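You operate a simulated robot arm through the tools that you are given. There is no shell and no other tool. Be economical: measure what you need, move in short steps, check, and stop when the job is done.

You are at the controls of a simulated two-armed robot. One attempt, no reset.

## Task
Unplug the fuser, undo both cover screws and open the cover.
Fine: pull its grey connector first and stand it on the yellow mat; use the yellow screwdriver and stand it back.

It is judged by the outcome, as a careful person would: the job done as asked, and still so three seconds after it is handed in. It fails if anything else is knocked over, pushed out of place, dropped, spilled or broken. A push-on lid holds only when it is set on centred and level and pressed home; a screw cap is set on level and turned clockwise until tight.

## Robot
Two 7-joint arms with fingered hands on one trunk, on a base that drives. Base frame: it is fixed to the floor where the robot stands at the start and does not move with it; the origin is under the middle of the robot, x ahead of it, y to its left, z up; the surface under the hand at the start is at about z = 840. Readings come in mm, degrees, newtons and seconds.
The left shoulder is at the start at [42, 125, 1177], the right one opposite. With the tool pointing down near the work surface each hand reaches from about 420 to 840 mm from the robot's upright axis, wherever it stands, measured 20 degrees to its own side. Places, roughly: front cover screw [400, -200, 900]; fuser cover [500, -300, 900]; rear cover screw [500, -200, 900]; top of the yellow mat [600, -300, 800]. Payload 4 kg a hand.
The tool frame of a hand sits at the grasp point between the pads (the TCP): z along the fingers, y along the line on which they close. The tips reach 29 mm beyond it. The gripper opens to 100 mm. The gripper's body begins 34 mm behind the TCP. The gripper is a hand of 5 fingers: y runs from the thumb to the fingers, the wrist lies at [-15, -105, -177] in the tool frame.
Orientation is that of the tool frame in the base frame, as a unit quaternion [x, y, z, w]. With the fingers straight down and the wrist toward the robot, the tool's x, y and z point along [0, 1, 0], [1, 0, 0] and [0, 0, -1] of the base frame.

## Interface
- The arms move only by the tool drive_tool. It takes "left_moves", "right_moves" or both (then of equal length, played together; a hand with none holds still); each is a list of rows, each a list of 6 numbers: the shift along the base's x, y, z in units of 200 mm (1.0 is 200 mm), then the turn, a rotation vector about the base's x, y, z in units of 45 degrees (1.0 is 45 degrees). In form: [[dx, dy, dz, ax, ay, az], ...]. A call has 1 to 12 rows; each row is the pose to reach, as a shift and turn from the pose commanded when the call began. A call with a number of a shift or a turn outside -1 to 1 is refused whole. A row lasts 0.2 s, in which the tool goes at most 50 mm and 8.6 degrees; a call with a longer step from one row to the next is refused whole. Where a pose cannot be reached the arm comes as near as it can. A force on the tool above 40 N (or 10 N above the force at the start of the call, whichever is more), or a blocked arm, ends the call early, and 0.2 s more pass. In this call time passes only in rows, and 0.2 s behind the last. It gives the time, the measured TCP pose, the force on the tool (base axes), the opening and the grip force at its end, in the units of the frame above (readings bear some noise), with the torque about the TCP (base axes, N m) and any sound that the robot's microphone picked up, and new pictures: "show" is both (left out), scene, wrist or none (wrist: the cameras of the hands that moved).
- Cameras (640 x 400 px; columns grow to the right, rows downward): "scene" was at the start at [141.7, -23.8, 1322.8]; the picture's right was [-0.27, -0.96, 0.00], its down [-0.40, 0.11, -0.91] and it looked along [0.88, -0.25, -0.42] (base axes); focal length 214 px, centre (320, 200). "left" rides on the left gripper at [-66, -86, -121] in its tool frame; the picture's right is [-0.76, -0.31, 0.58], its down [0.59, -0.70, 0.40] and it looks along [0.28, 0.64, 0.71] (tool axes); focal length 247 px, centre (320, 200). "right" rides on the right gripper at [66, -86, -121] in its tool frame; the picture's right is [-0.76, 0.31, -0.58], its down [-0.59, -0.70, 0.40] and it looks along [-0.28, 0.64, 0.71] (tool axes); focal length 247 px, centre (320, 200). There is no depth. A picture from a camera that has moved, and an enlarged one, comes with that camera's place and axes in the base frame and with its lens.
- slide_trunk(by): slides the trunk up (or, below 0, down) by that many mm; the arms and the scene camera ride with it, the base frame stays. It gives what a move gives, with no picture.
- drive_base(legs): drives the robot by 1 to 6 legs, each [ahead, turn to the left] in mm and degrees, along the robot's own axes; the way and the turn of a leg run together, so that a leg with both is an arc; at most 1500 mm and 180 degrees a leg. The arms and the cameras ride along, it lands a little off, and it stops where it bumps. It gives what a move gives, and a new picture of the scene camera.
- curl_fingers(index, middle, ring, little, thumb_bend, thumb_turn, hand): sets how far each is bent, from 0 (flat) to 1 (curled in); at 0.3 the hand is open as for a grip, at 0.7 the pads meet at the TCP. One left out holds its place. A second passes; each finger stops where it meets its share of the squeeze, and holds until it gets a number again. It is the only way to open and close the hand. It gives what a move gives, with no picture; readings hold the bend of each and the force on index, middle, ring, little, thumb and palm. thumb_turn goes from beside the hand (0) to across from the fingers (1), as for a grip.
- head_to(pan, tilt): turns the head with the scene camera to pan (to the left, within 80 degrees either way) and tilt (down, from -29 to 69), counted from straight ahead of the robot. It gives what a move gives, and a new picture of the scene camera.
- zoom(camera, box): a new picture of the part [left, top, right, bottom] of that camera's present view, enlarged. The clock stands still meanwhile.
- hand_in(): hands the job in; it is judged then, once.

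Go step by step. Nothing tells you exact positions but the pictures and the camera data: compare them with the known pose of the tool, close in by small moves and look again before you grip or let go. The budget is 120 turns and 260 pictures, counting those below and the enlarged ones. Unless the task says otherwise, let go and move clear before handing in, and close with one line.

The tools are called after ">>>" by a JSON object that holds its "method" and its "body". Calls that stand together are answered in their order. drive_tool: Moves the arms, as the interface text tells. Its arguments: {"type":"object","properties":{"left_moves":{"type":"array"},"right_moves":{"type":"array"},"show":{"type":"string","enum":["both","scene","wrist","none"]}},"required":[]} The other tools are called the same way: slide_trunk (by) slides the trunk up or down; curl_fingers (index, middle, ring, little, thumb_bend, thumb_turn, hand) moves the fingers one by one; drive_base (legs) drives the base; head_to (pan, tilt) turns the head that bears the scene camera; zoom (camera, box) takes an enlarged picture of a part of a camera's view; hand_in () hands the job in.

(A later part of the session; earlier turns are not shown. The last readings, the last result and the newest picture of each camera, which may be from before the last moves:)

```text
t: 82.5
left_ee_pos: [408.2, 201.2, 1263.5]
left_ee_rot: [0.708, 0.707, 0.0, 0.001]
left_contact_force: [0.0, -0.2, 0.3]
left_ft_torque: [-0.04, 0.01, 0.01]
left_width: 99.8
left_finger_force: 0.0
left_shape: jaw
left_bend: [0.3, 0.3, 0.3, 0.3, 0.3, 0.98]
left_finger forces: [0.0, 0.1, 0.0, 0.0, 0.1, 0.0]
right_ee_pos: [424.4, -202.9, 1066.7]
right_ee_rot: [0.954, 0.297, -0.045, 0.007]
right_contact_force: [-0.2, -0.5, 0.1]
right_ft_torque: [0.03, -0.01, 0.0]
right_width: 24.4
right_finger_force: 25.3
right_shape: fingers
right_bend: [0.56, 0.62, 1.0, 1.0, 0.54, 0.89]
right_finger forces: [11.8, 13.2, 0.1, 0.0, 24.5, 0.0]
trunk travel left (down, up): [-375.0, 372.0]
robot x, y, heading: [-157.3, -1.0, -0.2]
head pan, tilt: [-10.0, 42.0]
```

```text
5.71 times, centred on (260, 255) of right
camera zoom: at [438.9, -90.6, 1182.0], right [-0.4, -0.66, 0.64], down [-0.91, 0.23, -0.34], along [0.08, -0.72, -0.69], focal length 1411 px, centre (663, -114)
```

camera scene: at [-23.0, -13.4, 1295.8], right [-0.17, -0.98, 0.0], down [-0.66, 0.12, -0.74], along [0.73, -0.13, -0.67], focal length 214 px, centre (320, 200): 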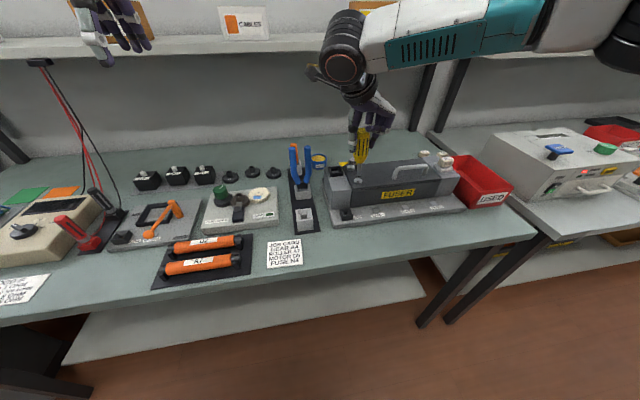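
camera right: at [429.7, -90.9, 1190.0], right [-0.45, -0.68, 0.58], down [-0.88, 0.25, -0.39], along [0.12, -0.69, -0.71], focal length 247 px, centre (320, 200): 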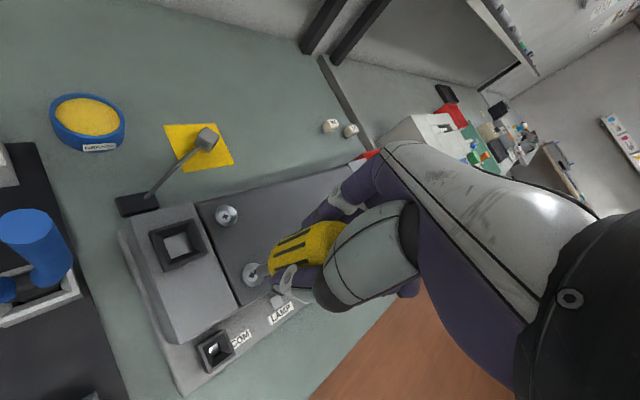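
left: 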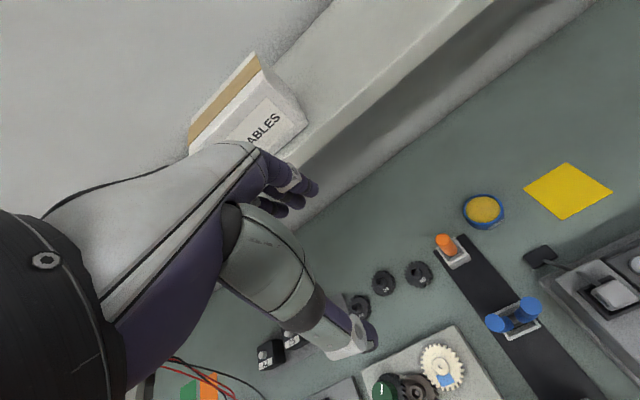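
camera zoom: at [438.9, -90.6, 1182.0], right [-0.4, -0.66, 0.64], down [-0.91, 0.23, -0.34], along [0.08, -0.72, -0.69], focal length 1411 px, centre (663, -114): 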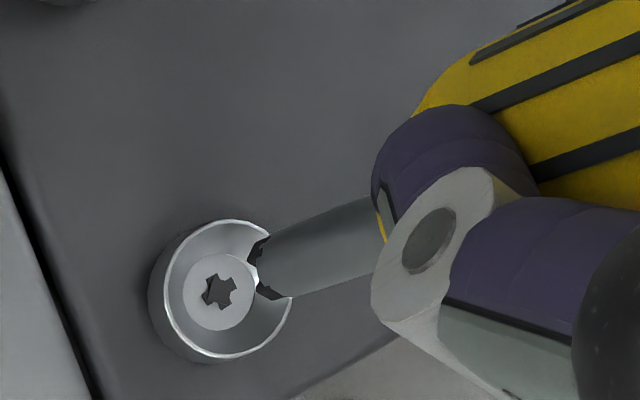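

>>> {"method": "drive_tool", "body": {"right_moves": [[0, -0.004, -0.03, 0, 0, 0], [0, -0.004, -0.08, 0, 0, 0], [0, -0.004, -0.11, 0, 0, 0], [0, -0.004, -0.125, 0, 0, 0], [0, -0.004, -0.135, 0, 0, 0], [0, -0.004, -0.144, 0, 0, 0]], "show": "none"}}

>>> {"method": "drive_tool", "body": {"right_moves": [[0.0035, 0.0007, 0, 0, 0, 0.1667], [0.0068, 0.0018, 0, 0, 0, 0.3333], [0.01, 0.003, 0, 0, 0, 0.5], [0.013, 0.005, 0, 0, 0, 0.6667], [0.0156, 0.007, 0, 0, 0, 0.8333], [0.018, 0.0095, 0, 0, 0, 1.0]], "show": "none"}}

>>> {"method": "drive_tool", "body": {"right_moves": [[0.002, 0.003, 0, 0, 0, 0.1667], [0.0037, 0.006, 0, 0, 0, 0.3333], [0.005, 0.009, 0, 0, 0, 0.5], [0.0057, 0.0125, 0, 0, 0, 0.6667], [0.006, 0.016, 0.003, 0, 0, 0.8333], [0.006, 0.0195, 0.003, 0, 0, 1.0]], "show": "none"}}

>>> {"method": "drive_tool", "body": {"right_moves": [[-0.0005, 0.0033, 0, 0, 0, 0.1667], [-0.0015, 0.0067, 0, 0, 0, 0.3333], [-0.003, 0.01, 0, 0, 0, 0.5], [-0.005, 0.013, 0, 0, 0, 0.6667], [-0.007, 0.0156, 0, 0, 0, 0.8333], [-0.0095, 0.018, 0, 0, 0, 1.0]], "show": "none"}}

>>> {"method": "drive_tool", "body": {"right_moves": [[-0.003, 0.002, 0, 0, 0, 0.1667], [-0.006, 0.003, 0, 0, 0, 0.3333], [-0.0095, 0.0035, 0, 0, 0, 0.5]], "show": "none"}}

>>> {"method": "drive_tool", "body": {"right_moves": [[0, 0, 0.06, 0, 0, 0], [0, 0, 0.15, 0, 0, 0]], "show": "none"}}

>>> {"method": "zoom", "body": {"camera": "scene", "box": [340, 155, 370, 185]}}

```text
t: 83.9
left_ee_pos: [407.0, 202.6, 1263.8]
left_ee_rot: [0.707, 0.707, 0.001, 0.001]
left_contact_force: [-0.3, -0.1, -0.6]
left_ft_torque: [0.0, -0.01, 0.0]
left_width: 99.8
left_finger_force: 0.1
left_shape: jaw
left_bend: [0.3, 0.3, 0.3, 0.3, 0.3, 0.98]
left_finger forces: [0.0, 0.0, 0.0, 0.0, 0.1, 0.0]
right_ee_pos: [423.4, -202.5, 1040.8]
right_ee_rot: [0.954, 0.298, -0.042, 0.008]
right_contact_force: [0.4, 0.0, 9.1]
right_ft_torque: [-0.03, -0.04, -0.01]
right_width: 24.1
right_finger_force: 26.2
right_shape: fingers
right_bend: [0.56, 0.62, 1.0, 1.0, 0.54, 0.89]
right_finger forces: [12.4, 14.1, 0.0, 0.0, 25.4, 0.0]
trunk travel left (down, up): [-375.0, 372.0]
robot x, y, heading: [-155.6, 0.2, 0.0]
head pan, tilt: [-10.0, 42.0]
```

```text
t: 85.3
left_ee_pos: [407.1, 203.4, 1264.3]
left_ee_rot: [0.707, 0.708, 0.001, 0.0]
left_contact_force: [0.4, -0.3, 0.0]
left_ft_torque: [0.01, 0.01, 0.01]
left_width: 99.6
left_finger_force: 0.0
left_shape: jaw
left_bend: [0.3, 0.3, 0.3, 0.3, 0.3, 0.98]
left_finger forces: [0.0, 0.0, 0.0, 0.1, 0.1, 0.0]
right_ee_pos: [427.2, -200.5, 1039.2]
right_ee_rot: [0.766, 0.642, -0.037, 0.024]
right_contact_force: [0.0, -0.3, 13.4]
right_ft_torque: [-0.02, -0.09, -0.03]
right_width: 24.0
right_finger_force: 27.9
right_shape: fingers
right_bend: [0.56, 0.61, 1.0, 1.0, 0.54, 0.89]
right_finger forces: [12.9, 15.8, 0.0, 0.0, 26.8, 0.0]
trunk travel left (down, up): [-375.0, 372.0]
robot x, y, heading: [-159.8, -1.8, 0.2]
head pan, tilt: [-10.0, 42.0]
```

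```text
t: 86.7
left_ee_pos: [405.6, 202.4, 1265.0]
left_ee_rot: [0.707, 0.707, 0.0, 0.001]
left_contact_force: [-0.4, 0.6, 0.1]
left_ft_torque: [-0.01, -0.01, 0.04]
left_width: 100.2
left_finger_force: 0.2
left_shape: jaw
left_bend: [0.3, 0.3, 0.3, 0.3, 0.3, 0.98]
left_finger forces: [0.1, 0.1, 0.0, 0.0, 0.0, 0.1]
right_ee_pos: [426.6, -196.7, 1039.6]
right_ee_rot: [0.463, 0.885, -0.026, 0.036]
right_contact_force: [-0.1, -0.5, 13.4]
right_ft_torque: [-0.03, -0.04, -0.04]
right_width: 23.7
right_finger_force: 28.3
right_shape: fingers
right_bend: [0.56, 0.61, 1.0, 1.0, 0.54, 0.89]
right_finger forces: [12.9, 15.7, 0.0, 0.1, 27.5, 0.0]
trunk travel left (down, up): [-375.0, 372.0]
robot x, y, heading: [-156.5, 2.9, -0.1]
head pan, tilt: [-10.0, 42.0]
```

```text
t: 88.1
left_ee_pos: [406.8, 203.7, 1265.5]
left_ee_rot: [0.707, 0.707, 0.001, 0.001]
left_contact_force: [0.5, 0.5, 0.1]
left_ft_torque: [0.02, 0.03, 0.01]
left_width: 99.8
left_finger_force: 0.0
left_shape: jaw
left_bend: [0.3, 0.3, 0.3, 0.3, 0.3, 0.98]
left_finger forces: [0.0, 0.0, 0.0, 0.1, 0.0, 0.0]
right_ee_pos: [424.0, -193.2, 1037.8]
right_ee_rot: [0.088, 0.995, -0.009, 0.043]
right_contact_force: [-0.2, -0.6, 10.6]
right_ft_torque: [-0.04, 0.0, -0.12]
right_width: 23.9
right_finger_force: 29.5
right_shape: fingers
right_bend: [0.56, 0.63, 1.0, 1.0, 0.57, 0.87]
right_finger forces: [13.6, 16.2, 0.0, 0.0, 29.0, 0.0]
trunk travel left (down, up): [-375.0, 372.0]
robot x, y, heading: [-158.7, -1.5, 0.1]
head pan, tilt: [-10.0, 42.0]
```

```text
t: 88.9
left_ee_pos: [406.4, 202.9, 1264.5]
left_ee_rot: [0.707, 0.707, 0.0, 0.001]
left_contact_force: [0.5, 0.2, 0.3]
left_ft_torque: [0.01, -0.05, 0.01]
left_width: 99.6
left_finger_force: 0.1
left_shape: jaw
left_bend: [0.3, 0.3, 0.3, 0.3, 0.3, 0.98]
left_finger forces: [0.0, 0.0, 0.0, 0.0, 0.0, 0.0]
right_ee_pos: [423.8, -193.8, 1038.8]
right_ee_rot: [-0.107, 0.993, -0.001, 0.044]
right_contact_force: [0.1, -0.1, 7.9]
right_ft_torque: [-0.08, -0.04, -0.16]
right_width: 23.6
right_finger_force: 29.1
right_shape: fingers
right_bend: [0.56, 0.63, 1.0, 1.0, 0.57, 0.87]
right_finger forces: [13.7, 16.0, 0.0, 0.0, 29.1, 0.0]
trunk travel left (down, up): [-375.0, 372.0]
robot x, y, heading: [-156.4, -0.5, 0.0]
head pan, tilt: [-10.0, 42.0]
```

```text
t: 89.5
left_ee_pos: [407.4, 202.8, 1265.3]
left_ee_rot: [0.708, 0.706, 0.0, -0.001]
left_contact_force: [-0.4, -1.1, 0.2]
left_ft_torque: [-0.03, 0.0, 0.01]
left_width: 99.8
left_finger_force: 0.1
left_shape: jaw
left_bend: [0.3, 0.3, 0.3, 0.3, 0.3, 0.98]
left_finger forces: [0.0, 0.0, 0.1, 0.1, 0.0, 0.0]
right_ee_pos: [425.1, -191.1, 1070.2]
right_ee_rot: [-0.108, 0.993, -0.002, 0.045]
right_contact_force: [-1.1, 0.6, -1.1]
right_ft_torque: [0.01, 0.0, 0.01]
right_width: 23.6
right_finger_force: 27.1
right_shape: fingers
right_bend: [0.56, 0.62, 1.0, 1.0, 0.57, 0.88]
right_finger forces: [12.9, 14.0, 0.0, 0.0, 25.8, 0.0]
trunk travel left (down, up): [-375.0, 372.0]
robot x, y, heading: [-156.8, 1.3, 0.1]
head pan, tilt: [-10.0, 42.0]
```

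```text
13.33 times, centred on (355, 170) of scene
camera zoom: at [-23.3, -13.3, 1295.8], right [-0.17, -0.98, 0.0], down [-0.66, 0.12, -0.74], along [0.73, -0.13, -0.67], focal length 2860 px, centre (-147, 600)
```

zoom: 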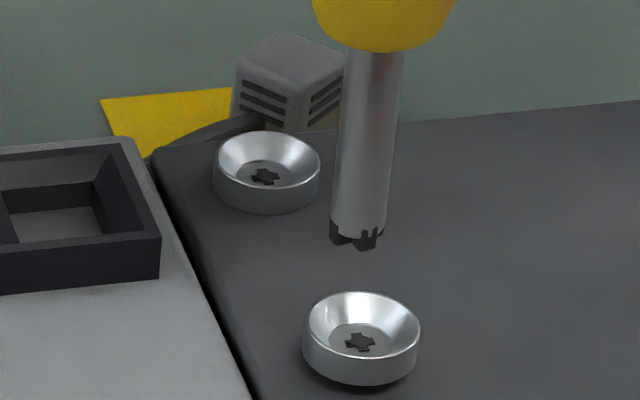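

The torque rose at the end of that stroke after about one full turn, and the screw stands ~4 mm proud: the front screw appears undone. Now swing back over to the rear screw.

>>> {"method": "drive_tool", "body": {"right_moves": [[0.02, 0, 0.03, 0, 0, -0.17], [0.05, 0, 0.03, 0, 0, -0.34], [0.08, -0.005, 0.03, 0, 0, -0.5], [0.11, -0.01, 0.03, 0, 0, -0.67], [0.14, -0.015, 0.03, 0, 0, -0.84], [0.16, -0.018, 0.03, 0, 0, -1.0]], "show": "none"}}

>>> {"method": "drive_tool", "body": {"right_moves": [[0.02, 0, 0, 0, 0, -0.17], [0.05, 0, 0, 0, 0, -0.34], [0.08, -0.005, 0, 0, 0, -0.5], [0.11, -0.01, 0, 0, 0, -0.67], [0.14, -0.015, 0, 0, 0, -0.84], [0.164, -0.018, 0, 0, 0, -1.0]], "show": "none"}}

>>> {"method": "drive_tool", "body": {"right_moves": [[0, 0, 0, 0, 0, -0.17], [0, 0, 0, 0, 0, -0.34], [0, -0.005, 0, 0, 0, -0.5], [0, -0.01, 0, 0, 0, -0.67], [0, -0.015, 0, 0, 0, -0.84], [0, -0.018, 0, 0, 0, -1.0]], "show": "none"}}

>>> {"method": "drive_tool", "body": {"right_moves": [[0, 0, 0, 0, 0, -0.17], [0, 0, 0, 0, 0, -0.34], [0, 0, 0, 0, 0, -0.5]], "show": "none"}}

>>> {"method": "zoom", "body": {"camera": "scene", "box": [335, 145, 375, 180]}}

>>> {"method": "zoom", "body": {"camera": "right", "box": [210, 220, 300, 295]}}

```text
t: 90.9
left_ee_pos: [408.4, 203.1, 1264.3]
left_ee_rot: [0.707, 0.707, 0.0, 0.0]
left_contact_force: [1.6, -0.8, -0.4]
left_ft_torque: [0.0, 0.0, -0.03]
left_width: 99.7
left_finger_force: 0.0
left_shape: jaw
left_bend: [0.3, 0.3, 0.3, 0.3, 0.3, 0.98]
left_finger forces: [0.0, 0.0, 0.0, 0.0, 0.1, 0.1]
right_ee_pos: [456.7, -196.9, 1074.6]
right_ee_rot: [0.282, 0.958, -0.017, 0.04]
right_contact_force: [-0.7, 0.2, -1.2]
right_ft_torque: [-0.01, 0.01, 0.01]
right_width: 23.7
right_finger_force: 26.4
right_shape: fingers
right_bend: [0.56, 0.62, 1.0, 1.0, 0.57, 0.88]
right_finger forces: [12.8, 14.1, 0.0, 0.0, 25.7, 0.1]
trunk travel left (down, up): [-375.0, 372.0]
robot x, y, heading: [-156.1, -0.7, 0.2]
head pan, tilt: [-10.0, 42.0]
```

```text
t: 92.3
left_ee_pos: [407.5, 202.5, 1263.2]
left_ee_rot: [0.707, 0.707, 0.0, 0.0]
left_contact_force: [0.4, -0.2, -0.6]
left_ft_torque: [0.0, 0.02, 0.04]
left_width: 99.9
left_finger_force: 0.0
left_shape: jaw
left_bend: [0.3, 0.3, 0.3, 0.3, 0.3, 0.98]
left_finger forces: [0.0, 0.1, 0.1, 0.0, 0.1, 0.1]
right_ee_pos: [489.1, -201.0, 1074.5]
right_ee_rot: [0.627, 0.778, -0.033, 0.03]
right_contact_force: [-0.1, -0.1, -1.4]
right_ft_torque: [0.02, -0.05, -0.01]
right_width: 23.5
right_finger_force: 26.2
right_shape: fingers
right_bend: [0.56, 0.62, 1.0, 1.0, 0.57, 0.88]
right_finger forces: [12.6, 14.1, 0.1, 0.0, 25.6, 0.1]
trunk travel left (down, up): [-375.0, 372.0]
robot x, y, heading: [-157.2, -0.6, 0.0]
head pan, tilt: [-10.0, 42.0]
```

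```text
t: 93.7
left_ee_pos: [406.9, 202.3, 1264.4]
left_ee_rot: [0.706, 0.708, 0.0, 0.0]
left_contact_force: [0.3, 0.0, 0.1]
left_ft_torque: [0.01, 0.01, -0.01]
left_width: 100.0
left_finger_force: 0.0
left_shape: jaw
left_bend: [0.3, 0.3, 0.3, 0.3, 0.3, 0.98]
left_finger forces: [0.0, 0.1, 0.0, 0.1, 0.0, 0.0]
right_ee_pos: [490.3, -205.8, 1074.8]
right_ee_rot: [0.878, 0.476, -0.042, 0.016]
right_contact_force: [-0.2, 0.1, -0.5]
right_ft_torque: [-0.01, 0.01, 0.04]
right_width: 23.1
right_finger_force: 26.0
right_shape: fingers
right_bend: [0.56, 0.62, 1.0, 1.0, 0.57, 0.88]
right_finger forces: [12.3, 14.0, 0.1, 0.1, 25.4, 0.0]
trunk travel left (down, up): [-375.0, 372.0]
robot x, y, heading: [-156.8, 0.4, 0.1]
head pan, tilt: [-10.0, 42.0]
```

```text
t: 94.5
left_ee_pos: [408.2, 202.2, 1264.3]
left_ee_rot: [0.707, 0.707, -0.001, 0.001]
left_contact_force: [-1.1, -0.3, 0.4]
left_ft_torque: [0.0, 0.02, -0.01]
left_width: 99.9
left_finger_force: 0.1
left_shape: jaw
left_bend: [0.3, 0.3, 0.3, 0.3, 0.3, 0.98]
left_finger forces: [0.0, 0.0, 0.0, 0.1, 0.0, 0.0]
right_ee_pos: [462.8, -229.4, 1076.3]
right_ee_rot: [0.953, 0.299, -0.044, 0.008]
right_contact_force: [0.7, 0.1, -0.7]
right_ft_torque: [0.03, 0.0, -0.04]
right_width: 23.2
right_finger_force: 26.1
right_shape: fingers
right_bend: [0.56, 0.62, 1.0, 1.0, 0.57, 0.88]
right_finger forces: [12.4, 14.0, 0.1, 0.0, 25.4, 0.0]
right hand out of reach, approached as far as the arm can: row 1, 2, 3
trunk travel left (down, up): [-375.0, 372.0]
robot x, y, heading: [-157.9, 1.3, -0.1]
head pan, tilt: [-10.0, 42.0]
```

```text
11.43 times, centred on (355, 162) of scene
camera zoom: at [-23.0, -13.5, 1295.8], right [-0.17, -0.98, 0.0], down [-0.66, 0.12, -0.74], along [0.73, -0.13, -0.67], focal length 2451 px, centre (-80, 629)
```

zoom: 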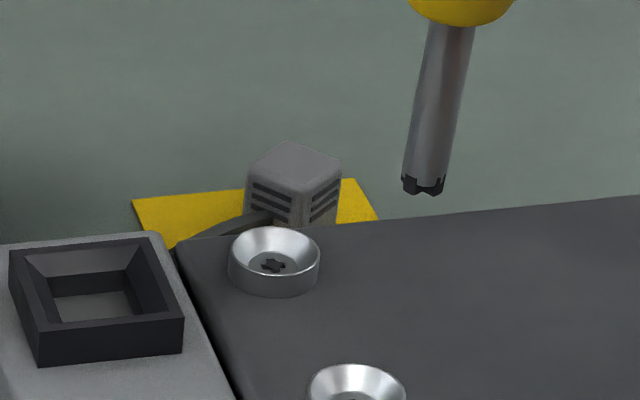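

```text
5.33 times, centred on (255, 258) of right
camera zoom: at [477.1, -116.6, 1191.7], right [-0.4, -0.66, 0.64], down [-0.91, 0.23, -0.34], along [0.08, -0.72, -0.69], focal length 1317 px, centre (667, -107)
```

zoom: 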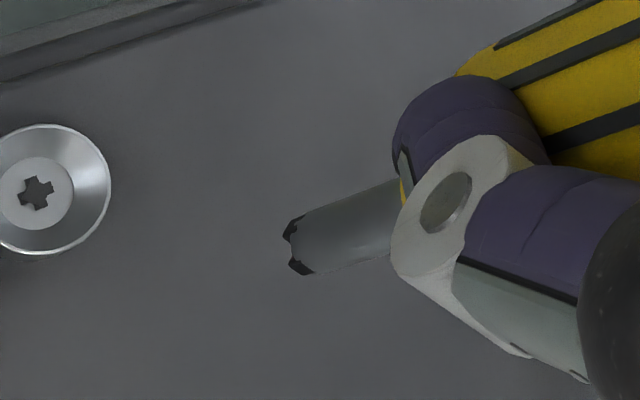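

>>> {"method": "drive_base", "body": {"legs": [[66, 0]]}}

>>> {"method": "drive_tool", "body": {"right_moves": [[-0.1, 0.07, 0, 0, 0, 0], [-0.19, 0.135, 0, 0, 0, 0]], "show": "none"}}

>>> {"method": "zoom", "body": {"camera": "scene", "box": [335, 155, 375, 190]}}

>>> {"method": "zoom", "body": {"camera": "right", "box": [210, 220, 300, 295]}}

```text
t: 95.5
left_ee_pos: [470.2, 202.2, 1264.8]
left_ee_rot: [0.708, 0.706, 0.0, 0.001]
left_contact_force: [0.4, 0.0, -0.1]
left_ft_torque: [0.02, 0.01, -0.01]
left_width: 99.7
left_finger_force: 0.0
left_shape: jaw
left_bend: [0.3, 0.3, 0.3, 0.3, 0.3, 0.98]
left_finger forces: [0.0, 0.0, 0.0, 0.1, 0.0, 0.1]
right_ee_pos: [525.7, -229.4, 1076.0]
right_ee_rot: [0.953, 0.298, -0.043, 0.007]
right_contact_force: [0.6, 0.7, 0.2]
right_ft_torque: [-0.02, -0.01, -0.03]
right_width: 23.1
right_finger_force: 25.6
right_shape: fingers
right_bend: [0.56, 0.62, 1.0, 1.0, 0.57, 0.88]
right_finger forces: [12.3, 14.0, 0.1, 0.0, 25.4, 0.0]
trunk travel left (down, up): [-375.0, 372.0]
robot x, y, heading: [-92.2, 1.0, -0.1]
head pan, tilt: [-10.0, 42.0]
camera scene: at [39.9, -13.6, 1296.0], right [-0.18, -0.98, 0.0], down [-0.66, 0.12, -0.74], along [0.73, -0.13, -0.67], focal length 214 px, centre (320, 200)
```

scene: 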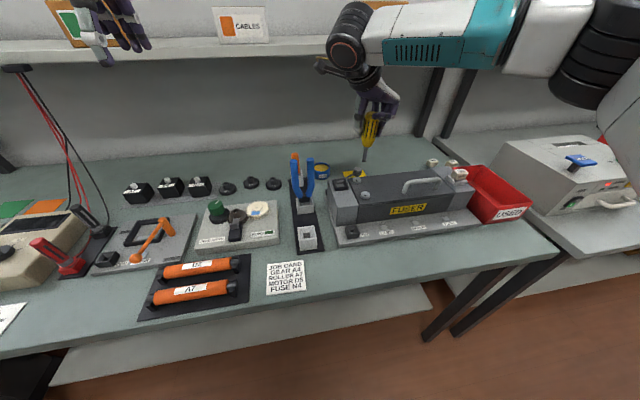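

```text
t: 96.1
left_ee_pos: [471.6, 200.6, 1264.8]
left_ee_rot: [0.708, 0.707, 0.0, 0.0]
left_contact_force: [-0.2, -0.3, -0.6]
left_ft_torque: [-0.01, -0.02, 0.0]
left_width: 99.8
left_finger_force: 0.0
left_shape: jaw
left_bend: [0.3, 0.3, 0.3, 0.3, 0.3, 0.98]
left_finger forces: [0.1, 0.1, 0.0, 0.1, 0.0, 0.0]
right_ee_pos: [488.8, -202.2, 1076.0]
right_ee_rot: [0.953, 0.299, -0.043, 0.007]
right_contact_force: [-0.3, -0.1, -1.2]
right_ft_torque: [-0.01, -0.01, 0.0]
right_width: 23.3
right_finger_force: 25.1
right_shape: fingers
right_bend: [0.56, 0.62, 1.0, 1.0, 0.57, 0.88]
right_finger forces: [12.3, 13.9, 0.1, 0.0, 25.3, 0.0]
trunk travel left (down, up): [-375.0, 372.0]
robot x, y, heading: [-93.6, -3.6, -0.0]
head pan, tilt: [-10.0, 42.0]
```

```text
11.43 times, centred on (355, 172) of scene
camera zoom: at [40.7, -13.4, 1295.8], right [-0.18, -0.98, 0.0], down [-0.66, 0.12, -0.74], along [0.73, -0.13, -0.67], focal length 2451 px, centre (-80, 514)
```

zoom: 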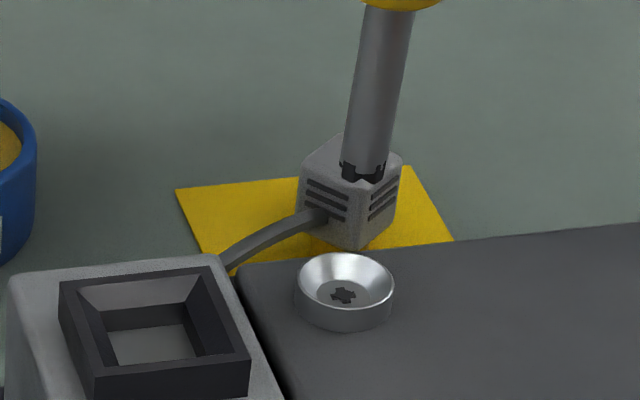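

```text
5.33 times, centred on (255, 258) of right
camera zoom: at [502.2, -89.8, 1191.0], right [-0.4, -0.66, 0.64], down [-0.91, 0.23, -0.34], along [0.08, -0.72, -0.69], focal length 1317 px, centre (667, -107)
```

zoom: 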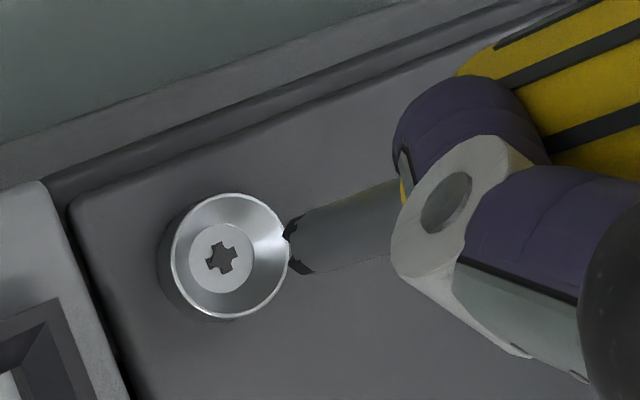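

>>> {"method": "drive_tool", "body": {"right_moves": [[0.0125, -0.0085, -0.05, 0, 0, 0], [0.0125, -0.0085, -0.1, 0, 0, 0], [0.0125, -0.0085, -0.14, 0, 0, 0], [0.0125, -0.0085, -0.16, 0, 0, 0]], "show": "none"}}

>>> {"method": "zoom", "body": {"camera": "scene", "box": [340, 165, 370, 190]}}

>>> {"method": "zoom", "body": {"camera": "right", "box": [230, 230, 290, 285]}}

```text
t: 97.1
left_ee_pos: [472.0, 201.1, 1264.3]
left_ee_rot: [0.708, 0.707, 0.0, -0.001]
left_contact_force: [0.5, 0.2, 0.5]
left_ft_torque: [-0.01, 0.0, -0.01]
left_width: 99.8
left_finger_force: 0.1
left_shape: jaw
left_bend: [0.3, 0.3, 0.3, 0.3, 0.3, 0.98]
left_finger forces: [0.0, 0.0, 0.1, 0.1, 0.0, 0.0]
right_ee_pos: [490.0, -204.1, 1043.7]
right_ee_rot: [0.954, 0.298, -0.044, 0.007]
right_contact_force: [-0.4, -0.4, -1.7]
right_ft_torque: [-0.05, 0.0, -0.03]
right_width: 23.2
right_finger_force: 26.1
right_shape: fingers
right_bend: [0.56, 0.62, 1.0, 1.0, 0.57, 0.88]
right_finger forces: [12.3, 14.1, 0.1, 0.1, 25.2, 0.0]
trunk travel left (down, up): [-375.0, 372.0]
robot x, y, heading: [-96.5, 1.0, -0.2]
head pan, tilt: [-10.0, 42.0]
```

```text
16.00 times, centred on (355, 178) of scene
camera zoom: at [40.5, -13.5, 1295.8], right [-0.18, -0.98, 0.0], down [-0.66, 0.12, -0.74], along [0.73, -0.13, -0.67], focal length 3432 px, centre (-240, 560)
```

zoom: 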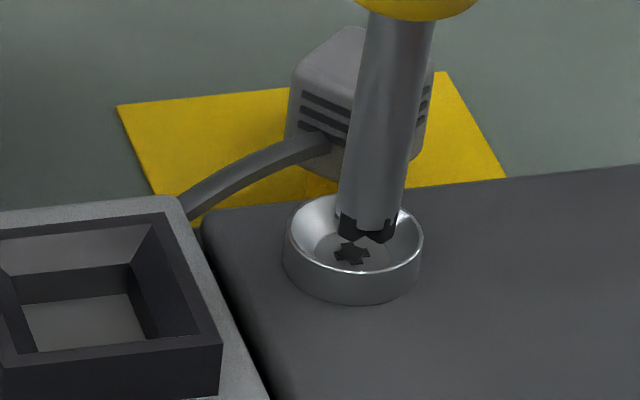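

```text
7.27 times, centred on (260, 258) of right
camera zoom: at [503.9, -92.1, 1159.6], right [-0.4, -0.66, 0.64], down [-0.91, 0.23, -0.34], along [0.08, -0.72, -0.69], focal length 1796 px, centre (756, -218)
```

zoom: 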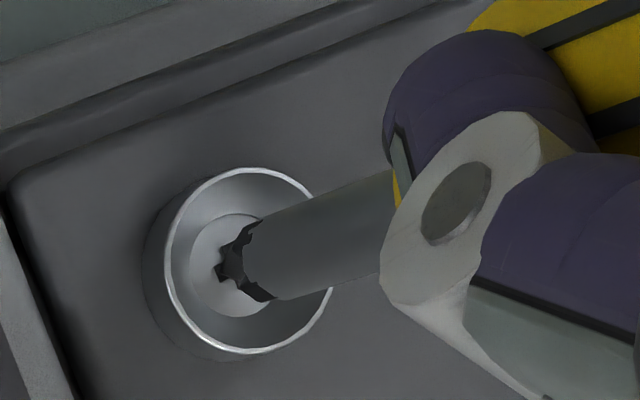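

>>> {"method": "drive_tool", "body": {"right_moves": [[0, 0.007, 0, 0, 0, 0], [0, 0.007, -0.015, 0, 0, 0], [0, 0.007, -0.025, 0, 0, 0], [0, 0.007, -0.035, 0, 0, 0]], "show": "none"}}

>>> {"method": "zoom", "body": {"camera": "scene", "box": [340, 165, 370, 190]}}

>>> {"method": "zoom", "body": {"camera": "right", "box": [230, 230, 290, 285]}}

```text
t: 98.1
left_ee_pos: [470.8, 203.3, 1264.2]
left_ee_rot: [0.708, 0.707, 0.0, 0.0]
left_contact_force: [-0.1, -0.2, 0.2]
left_ft_torque: [-0.01, 0.02, 0.04]
left_width: 99.9
left_finger_force: 0.1
left_shape: jaw
left_bend: [0.3, 0.3, 0.3, 0.3, 0.3, 0.98]
left_finger forces: [0.0, 0.0, 0.1, 0.0, 0.0, 0.0]
right_ee_pos: [489.1, -201.9, 1037.0]
right_ee_rot: [0.953, 0.298, -0.043, 0.007]
right_contact_force: [0.1, 0.3, 0.1]
right_ft_torque: [0.0, -0.04, 0.01]
right_width: 23.6
right_finger_force: 25.9
right_shape: fingers
right_bend: [0.56, 0.62, 1.0, 1.0, 0.57, 0.88]
right_finger forces: [12.1, 14.0, 0.0, 0.0, 25.3, 0.0]
trunk travel left (down, up): [-375.0, 372.0]
robot x, y, heading: [-96.2, -1.6, -0.3]
head pan, tilt: [-10.0, 42.0]
```

```text
16.00 times, centred on (355, 178) of scene
camera zoom: at [40.4, -13.5, 1295.9], right [-0.18, -0.98, 0.0], down [-0.66, 0.12, -0.74], along [0.73, -0.13, -0.67], focal length 3432 px, centre (-240, 560)
```

zoom: 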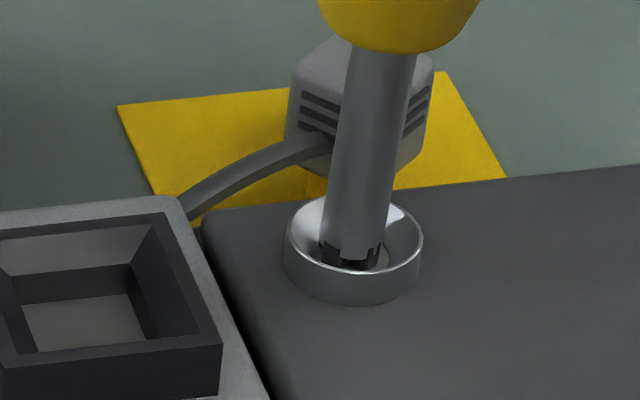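

```text
7.27 times, centred on (260, 258) of right
camera zoom: at [504.7, -90.2, 1152.9], right [-0.4, -0.66, 0.64], down [-0.91, 0.23, -0.34], along [0.08, -0.72, -0.69], focal length 1796 px, centre (756, -218)
```

zoom: 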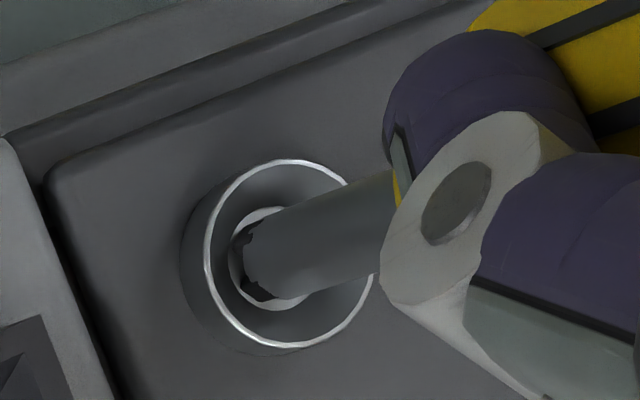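

Centred on the rear screw. Press and run a stroke.

>>> {"method": "drive_tool", "body": {"right_moves": [[0, 0, -0.01, 0, 0, 0], [0, 0, -0.02, 0, 0, 0]], "show": "none"}}

>>> {"method": "drive_tool", "body": {"right_moves": [[0.0035, 0.0007, 0, 0, 0, 0.1667], [0.0068, 0.0018, 0, 0, 0, 0.3333], [0.01, 0.003, 0, 0, 0, 0.5], [0.013, 0.005, 0, 0, 0, 0.6667], [0.0156, 0.007, 0, 0, 0, 0.8333], [0.018, 0.0095, 0, 0, 0, 1.0]], "show": "none"}}

>>> {"method": "drive_tool", "body": {"right_moves": [[0.002, 0.003, 0, 0, 0, 0.1667], [0.0037, 0.006, 0, 0, 0, 0.3333], [0.005, 0.009, 0, 0, 0, 0.5], [0.0057, 0.0125, 0, 0, 0, 0.6667], [0.006, 0.016, 0.003, 0, 0, 0.8333], [0.006, 0.0195, 0.003, 0, 0, 1.0]], "show": "none"}}

>>> {"method": "drive_tool", "body": {"right_moves": [[-0.0005, 0.0033, 0, 0, 0, 0.1667], [-0.0015, 0.0067, 0, 0, 0, 0.3333], [-0.003, 0.01, 0, 0, 0, 0.5], [-0.005, 0.013, 0, 0, 0, 0.6667], [-0.007, 0.0156, 0, 0, 0, 0.8333], [-0.0095, 0.018, 0, 0, 0, 1.0]], "show": "none"}}

>>> {"method": "drive_tool", "body": {"right_moves": [[-0.003, 0.002, 0, 0, 0, 0.1667], [-0.006, 0.003, 0, 0, 0, 0.3333], [-0.0095, 0.0035, 0, 0, 0, 0.5]], "show": "none"}}

>>> {"method": "drive_tool", "body": {"right_moves": [[0, 0, 0.06, 0, 0, 0], [0, 0, 0.15, 0, 0, 0]], "show": "none"}}

>>> {"method": "zoom", "body": {"camera": "scene", "box": [335, 160, 375, 195]}}

```text
t: 98.7
left_ee_pos: [470.0, 202.4, 1266.4]
left_ee_rot: [0.708, 0.706, 0.001, 0.001]
left_contact_force: [-0.2, -0.3, 1.3]
left_ft_torque: [-0.02, 0.01, 0.02]
left_width: 99.8
left_finger_force: 0.0
left_shape: jaw
left_bend: [0.3, 0.3, 0.3, 0.3, 0.3, 0.98]
left_finger forces: [0.0, 0.0, 0.0, 0.0, 0.0, 0.1]
right_ee_pos: [489.7, -201.9, 1036.9]
right_ee_rot: [0.954, 0.298, -0.041, 0.008]
right_contact_force: [1.4, -1.3, 14.7]
right_ft_torque: [-0.05, -0.12, 0.05]
right_width: 23.3
right_finger_force: 28.0
right_shape: fingers
right_bend: [0.56, 0.62, 1.0, 1.0, 0.57, 0.88]
right_finger forces: [13.4, 15.1, 0.1, 0.0, 27.1, 0.0]
trunk travel left (down, up): [-375.0, 372.0]
robot x, y, heading: [-93.5, 3.0, -0.2]
head pan, tilt: [-10.0, 42.0]
```

```text
t: 100.1
left_ee_pos: [470.1, 202.5, 1265.3]
left_ee_rot: [0.708, 0.706, 0.0, 0.001]
left_contact_force: [-0.8, 0.3, 0.3]
left_ft_torque: [0.04, 0.02, -0.01]
left_width: 99.8
left_finger_force: 0.1
left_shape: jaw
left_bend: [0.3, 0.3, 0.3, 0.3, 0.3, 0.98]
left_finger forces: [0.0, 0.0, 0.0, 0.1, 0.0, 0.0]
right_ee_pos: [493.1, -199.0, 1034.9]
right_ee_rot: [0.766, 0.642, -0.035, 0.025]
right_contact_force: [0.8, -1.0, 22.6]
right_ft_torque: [-0.09, -0.23, -0.06]
right_width: 22.7
right_finger_force: 30.6
right_shape: fingers
right_bend: [0.56, 0.61, 1.0, 1.0, 0.57, 0.88]
right_finger forces: [14.2, 18.1, 0.0, 0.0, 28.8, 0.0]
trunk travel left (down, up): [-375.0, 372.0]
robot x, y, heading: [-97.2, -0.9, -0.1]
head pan, tilt: [-10.0, 42.0]
```

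```text
t: 101.5
left_ee_pos: [469.6, 201.5, 1265.0]
left_ee_rot: [0.708, 0.707, 0.0, 0.0]
left_contact_force: [0.5, 0.9, 0.1]
left_ft_torque: [0.0, 0.03, 0.0]
left_width: 100.1
left_finger_force: 0.0
left_shape: jaw
left_bend: [0.3, 0.3, 0.3, 0.3, 0.3, 0.98]
left_finger forces: [0.0, 0.1, 0.1, 0.1, 0.0, 0.0]
right_ee_pos: [494.9, -196.1, 1035.6]
right_ee_rot: [0.463, 0.886, -0.024, 0.036]
right_contact_force: [-0.2, -0.7, 19.3]
right_ft_torque: [-0.05, -0.05, -0.02]
right_width: 22.9
right_finger_force: 31.3
right_shape: fingers
right_bend: [0.56, 0.61, 1.0, 1.0, 0.57, 0.88]
right_finger forces: [14.5, 17.9, 0.0, 0.1, 29.8, 0.1]
trunk travel left (down, up): [-375.0, 372.0]
robot x, y, heading: [-96.3, -0.5, -0.1]
head pan, tilt: [-10.0, 42.0]
```

```text
t: 102.9
left_ee_pos: [469.9, 203.1, 1264.5]
left_ee_rot: [0.708, 0.707, 0.0, 0.001]
left_contact_force: [0.4, -0.8, 1.1]
left_ft_torque: [0.0, -0.02, -0.01]
left_width: 99.9
left_finger_force: 0.0
left_shape: jaw
left_bend: [0.3, 0.3, 0.3, 0.3, 0.3, 0.98]
left_finger forces: [0.0, 0.0, 0.0, 0.1, 0.0, 0.0]
right_ee_pos: [493.1, -193.5, 1035.6]
right_ee_rot: [0.089, 0.995, -0.01, 0.043]
right_contact_force: [-1.0, -1.5, 19.5]
right_ft_torque: [-0.22, 0.08, -0.03]
right_width: 23.0
right_finger_force: 31.4
right_shape: fingers
right_bend: [0.56, 0.62, 1.0, 1.0, 0.56, 0.87]
right_finger forces: [15.4, 16.5, 0.1, 0.1, 31.2, 0.1]
trunk travel left (down, up): [-375.0, 372.0]
robot x, y, heading: [-94.1, 1.0, -0.0]
head pan, tilt: [-10.0, 42.0]
```

```text
t: 103.7
left_ee_pos: [468.7, 202.0, 1264.9]
left_ee_rot: [0.708, 0.706, 0.0, 0.002]
left_contact_force: [-0.3, 0.5, -0.4]
left_ft_torque: [-0.01, 0.03, 0.02]
left_width: 99.9
left_finger_force: 0.0
left_shape: jaw
left_bend: [0.3, 0.3, 0.3, 0.3, 0.3, 0.98]
left_finger forces: [0.1, 0.0, 0.1, 0.1, 0.0, 0.0]
right_ee_pos: [490.2, -191.6, 1035.6]
right_ee_rot: [-0.107, 0.993, -0.001, 0.044]
right_contact_force: [-0.7, -2.0, 20.5]
right_ft_torque: [-0.33, 0.09, -0.06]
right_width: 22.7
right_finger_force: 32.2
right_shape: fingers
right_bend: [0.56, 0.62, 1.0, 1.0, 0.56, 0.87]
right_finger forces: [15.4, 16.3, 0.1, 0.0, 31.8, 0.0]
trunk travel left (down, up): [-375.0, 372.0]
robot x, y, heading: [-93.4, -1.3, -0.1]
head pan, tilt: [-10.0, 42.0]
```

```text
t: 104.3
left_ee_pos: [469.8, 202.5, 1263.9]
left_ee_rot: [0.708, 0.706, 0.0, 0.001]
left_contact_force: [0.7, 0.6, 0.5]
left_ft_torque: [-0.01, 0.01, -0.02]
left_width: 99.9
left_finger_force: 0.1
left_shape: jaw
left_bend: [0.3, 0.3, 0.3, 0.3, 0.3, 0.98]
left_finger forces: [0.0, 0.0, 0.0, 0.1, 0.0, 0.0]
right_ee_pos: [492.1, -193.4, 1062.0]
right_ee_rot: [-0.108, 0.993, -0.002, 0.042]
right_contact_force: [-1.6, 1.2, -0.6]
right_ft_torque: [-0.04, 0.0, 0.01]
right_width: 22.8
right_finger_force: 25.6
right_shape: fingers
right_bend: [0.56, 0.62, 1.0, 1.0, 0.57, 0.88]
right_finger forces: [12.1, 14.7, 0.0, 0.1, 25.2, 0.0]
trunk travel left (down, up): [-375.0, 372.0]
robot x, y, heading: [-98.1, -0.4, 0.0]
head pan, tilt: [-10.0, 42.0]
```

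```text
11.43 times, centred on (355, 178) of scene
camera zoom: at [40.1, -13.5, 1295.8], right [-0.18, -0.98, 0.0], down [-0.66, 0.12, -0.74], along [0.73, -0.13, -0.67], focal length 2451 px, centre (-80, 457)
```

zoom: 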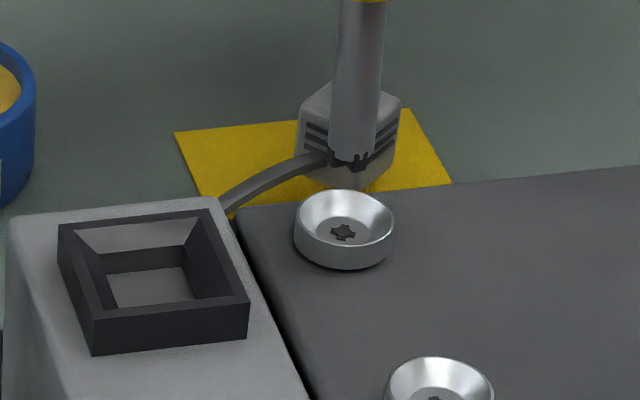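

The rear screw is rising too. Next full cycle for it.

>>> {"method": "drive_tool", "body": {"right_moves": [[0, 0, 0, 0, 0, -0.17], [0, 0, 0, 0, 0, -0.34], [0.0095, -0.0035, 0, 0, 0, -0.5], [0.01, -0.006, 0, 0, 0, -0.67], [0.012, -0.01, 0, 0, 0, -0.84], [0.0155, -0.015, 0, 0, 0, -1.0]], "show": "none"}}

>>> {"method": "drive_tool", "body": {"right_moves": [[0.003, -0.002, 0, 0, 0, -0.17], [0.004, -0.004, 0, 0, 0, -0.34], [0.0035, -0.0065, 0, 0, 0, -0.5], [0.002, -0.01, 0, 0, 0, -0.67], [0, -0.013, 0, 0, 0, -0.84], [-0.0015, -0.017, 0, 0, 0, -1.0]], "show": "none"}}

>>> {"method": "drive_tool", "body": {"right_moves": [[0, -0.003, 0, 0, 0, -0.17], [-0.0005, -0.006, 0, 0, 0, -0.34], [-0.001, -0.009, 0, 0, 0, -0.5], [-0.006, -0.012, 0, 0, 0, -0.67], [-0.011, -0.015, 0, 0, 0, -0.84], [-0.017, -0.0185, 0, 0, 0, -1.0]], "show": "none"}}

>>> {"method": "drive_tool", "body": {"right_moves": [[-0.002, 0, 0, 0, 0, -0.17], [-0.002, 0, 0, 0, 0, -0.34], [-0.002, 0, 0, 0, 0, -0.5]], "show": "none"}}

>>> {"method": "drive_tool", "body": {"right_moves": [[0, 0, -0.03, 0, 0, 0], [0, 0, -0.08, 0, 0, 0], [0, 0, -0.11, 0, 0, 0], [0, 0, -0.125, 0, 0, 0]], "show": "none"}}

>>> {"method": "zoom", "body": {"camera": "scene", "box": [340, 165, 370, 190]}}

>>> {"method": "zoom", "body": {"camera": "right", "box": [230, 230, 290, 285]}}

```text
t: 105.7
left_ee_pos: [470.6, 202.7, 1264.4]
left_ee_rot: [0.708, 0.706, 0.001, 0.001]
left_contact_force: [0.8, 0.9, 0.7]
left_ft_torque: [-0.03, -0.02, 0.01]
left_width: 99.8
left_finger_force: 0.0
left_shape: jaw
left_bend: [0.3, 0.3, 0.3, 0.3, 0.3, 0.98]
left_finger forces: [0.0, 0.0, 0.1, 0.1, 0.1, 0.0]
right_ee_pos: [494.5, -194.3, 1063.7]
right_ee_rot: [0.283, 0.958, -0.017, 0.04]
right_contact_force: [0.8, 0.2, -1.9]
right_ft_torque: [-0.03, -0.01, 0.01]
right_width: 22.6
right_finger_force: 25.7
right_shape: fingers
right_bend: [0.56, 0.62, 1.0, 1.0, 0.57, 0.88]
right_finger forces: [11.8, 14.5, 0.0, 0.0, 25.1, 0.0]
trunk travel left (down, up): [-375.0, 372.0]
robot x, y, heading: [-94.2, 2.0, -0.1]
head pan, tilt: [-10.0, 42.0]
```

```text
t: 107.1
left_ee_pos: [471.7, 201.6, 1264.2]
left_ee_rot: [0.708, 0.707, -0.001, 0.001]
left_contact_force: [-0.3, 0.3, 0.3]
left_ft_torque: [0.02, 0.01, 0.02]
left_width: 100.0
left_finger_force: 0.2
left_shape: jaw
left_bend: [0.3, 0.3, 0.3, 0.3, 0.3, 0.98]
left_finger forces: [0.0, 0.1, 0.0, 0.0, 0.0, 0.1]
right_ee_pos: [495.5, -200.5, 1063.1]
right_ee_rot: [0.628, 0.777, -0.032, 0.03]
right_contact_force: [0.1, -0.2, -0.9]
right_ft_torque: [0.02, 0.0, -0.01]
right_width: 22.4
right_finger_force: 25.5
right_shape: fingers
right_bend: [0.56, 0.62, 1.0, 1.0, 0.57, 0.88]
right_finger forces: [11.9, 14.5, 0.1, 0.0, 25.0, 0.0]
trunk travel left (down, up): [-375.0, 372.0]
robot x, y, heading: [-94.3, 0.7, -0.2]
head pan, tilt: [-10.0, 42.0]
```

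```text
t: 108.5
left_ee_pos: [471.6, 202.0, 1264.6]
left_ee_rot: [0.708, 0.706, 0.001, 0.001]
left_contact_force: [0.0, 0.0, -0.7]
left_ft_torque: [0.03, 0.0, 0.02]
left_width: 99.9
left_finger_force: 0.2
left_shape: jaw
left_bend: [0.3, 0.3, 0.3, 0.3, 0.3, 0.98]
left_finger forces: [0.0, 0.1, 0.1, 0.0, 0.1, 0.1]
right_ee_pos: [491.6, -202.8, 1064.3]
right_ee_rot: [0.878, 0.477, -0.041, 0.015]
right_contact_force: [0.5, 0.5, -0.4]
right_ft_torque: [-0.01, 0.03, 0.01]
right_width: 22.3
right_finger_force: 25.8
right_shape: fingers
right_bend: [0.56, 0.62, 1.0, 1.0, 0.57, 0.88]
right_finger forces: [11.6, 14.5, 0.1, 0.0, 24.9, 0.0]
trunk travel left (down, up): [-375.0, 372.0]
robot x, y, heading: [-92.3, -0.6, -0.0]
head pan, tilt: [-10.0, 42.0]
```

```text
t: 109.3
left_ee_pos: [472.2, 201.4, 1263.3]
left_ee_rot: [0.708, 0.706, 0.0, 0.0]
left_contact_force: [-0.4, 0.3, 0.0]
left_ft_torque: [0.02, 0.0, 0.0]
left_width: 99.8
left_finger_force: 0.3
left_shape: jaw
left_bend: [0.3, 0.3, 0.3, 0.3, 0.3, 0.98]
left_finger forces: [0.0, 0.0, 0.0, 0.1, 0.0, 0.0]
right_ee_pos: [490.8, -202.8, 1064.0]
right_ee_rot: [0.954, 0.298, -0.044, 0.007]
right_contact_force: [-0.1, -0.1, -1.1]
right_ft_torque: [0.01, 0.01, -0.01]
right_width: 22.6
right_finger_force: 24.9
right_shape: fingers
right_bend: [0.56, 0.62, 1.0, 1.0, 0.57, 0.88]
right_finger forces: [11.5, 14.3, 0.5, 0.0, 24.8, 0.1]
trunk travel left (down, up): [-375.0, 372.0]
robot x, y, heading: [-92.8, 2.4, -0.0]
head pan, tilt: [-10.0, 42.0]
```

```text
t: 110.3
left_ee_pos: [470.8, 202.9, 1264.5]
left_ee_rot: [0.708, 0.706, -0.001, 0.0]
left_contact_force: [-0.2, 0.2, 0.5]
left_ft_torque: [0.0, 0.03, 0.03]
left_width: 99.8
left_finger_force: 0.1
left_shape: jaw
left_bend: [0.3, 0.3, 0.3, 0.3, 0.3, 0.98]
left_finger forces: [0.0, 0.0, 0.0, 0.0, 0.1, 0.0]
right_ee_pos: [490.4, -201.5, 1038.2]
right_ee_rot: [0.953, 0.298, -0.043, 0.008]
right_contact_force: [-0.2, 0.2, -0.9]
right_ft_torque: [0.02, -0.01, 0.0]
right_width: 22.3
right_finger_force: 25.2
right_shape: fingers
right_bend: [0.56, 0.62, 1.0, 1.0, 0.57, 0.88]
right_finger forces: [11.5, 14.3, 0.5, 0.1, 24.8, 0.0]
trunk travel left (down, up): [-375.0, 372.0]
robot x, y, heading: [-94.7, -0.4, -0.2]
head pan, tilt: [-10.0, 42.0]
```

```text
16.00 times, centred on (355, 178) of scene
camera zoom: at [40.5, -13.5, 1295.8], right [-0.18, -0.98, 0.0], down [-0.66, 0.12, -0.74], along [0.73, -0.13, -0.67], focal length 3432 px, centre (-240, 560)
```

zoom: 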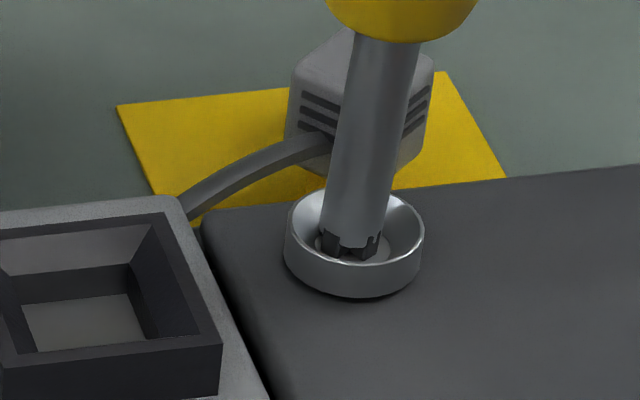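

```text
7.27 times, centred on (260, 258) of right
camera zoom: at [505.4, -91.0, 1154.2], right [-0.4, -0.66, 0.64], down [-0.91, 0.23, -0.34], along [0.08, -0.72, -0.69], focal length 1796 px, centre (756, -218)
```

zoom: 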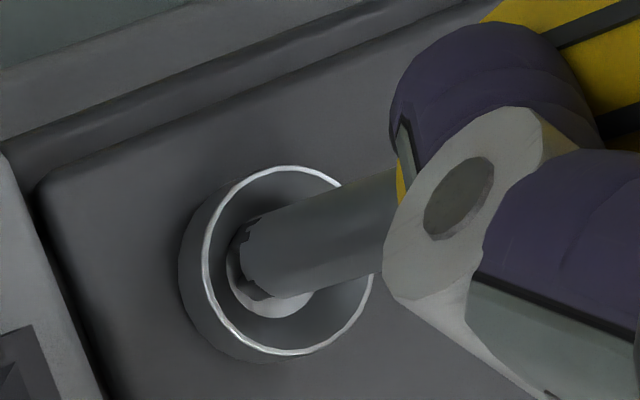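

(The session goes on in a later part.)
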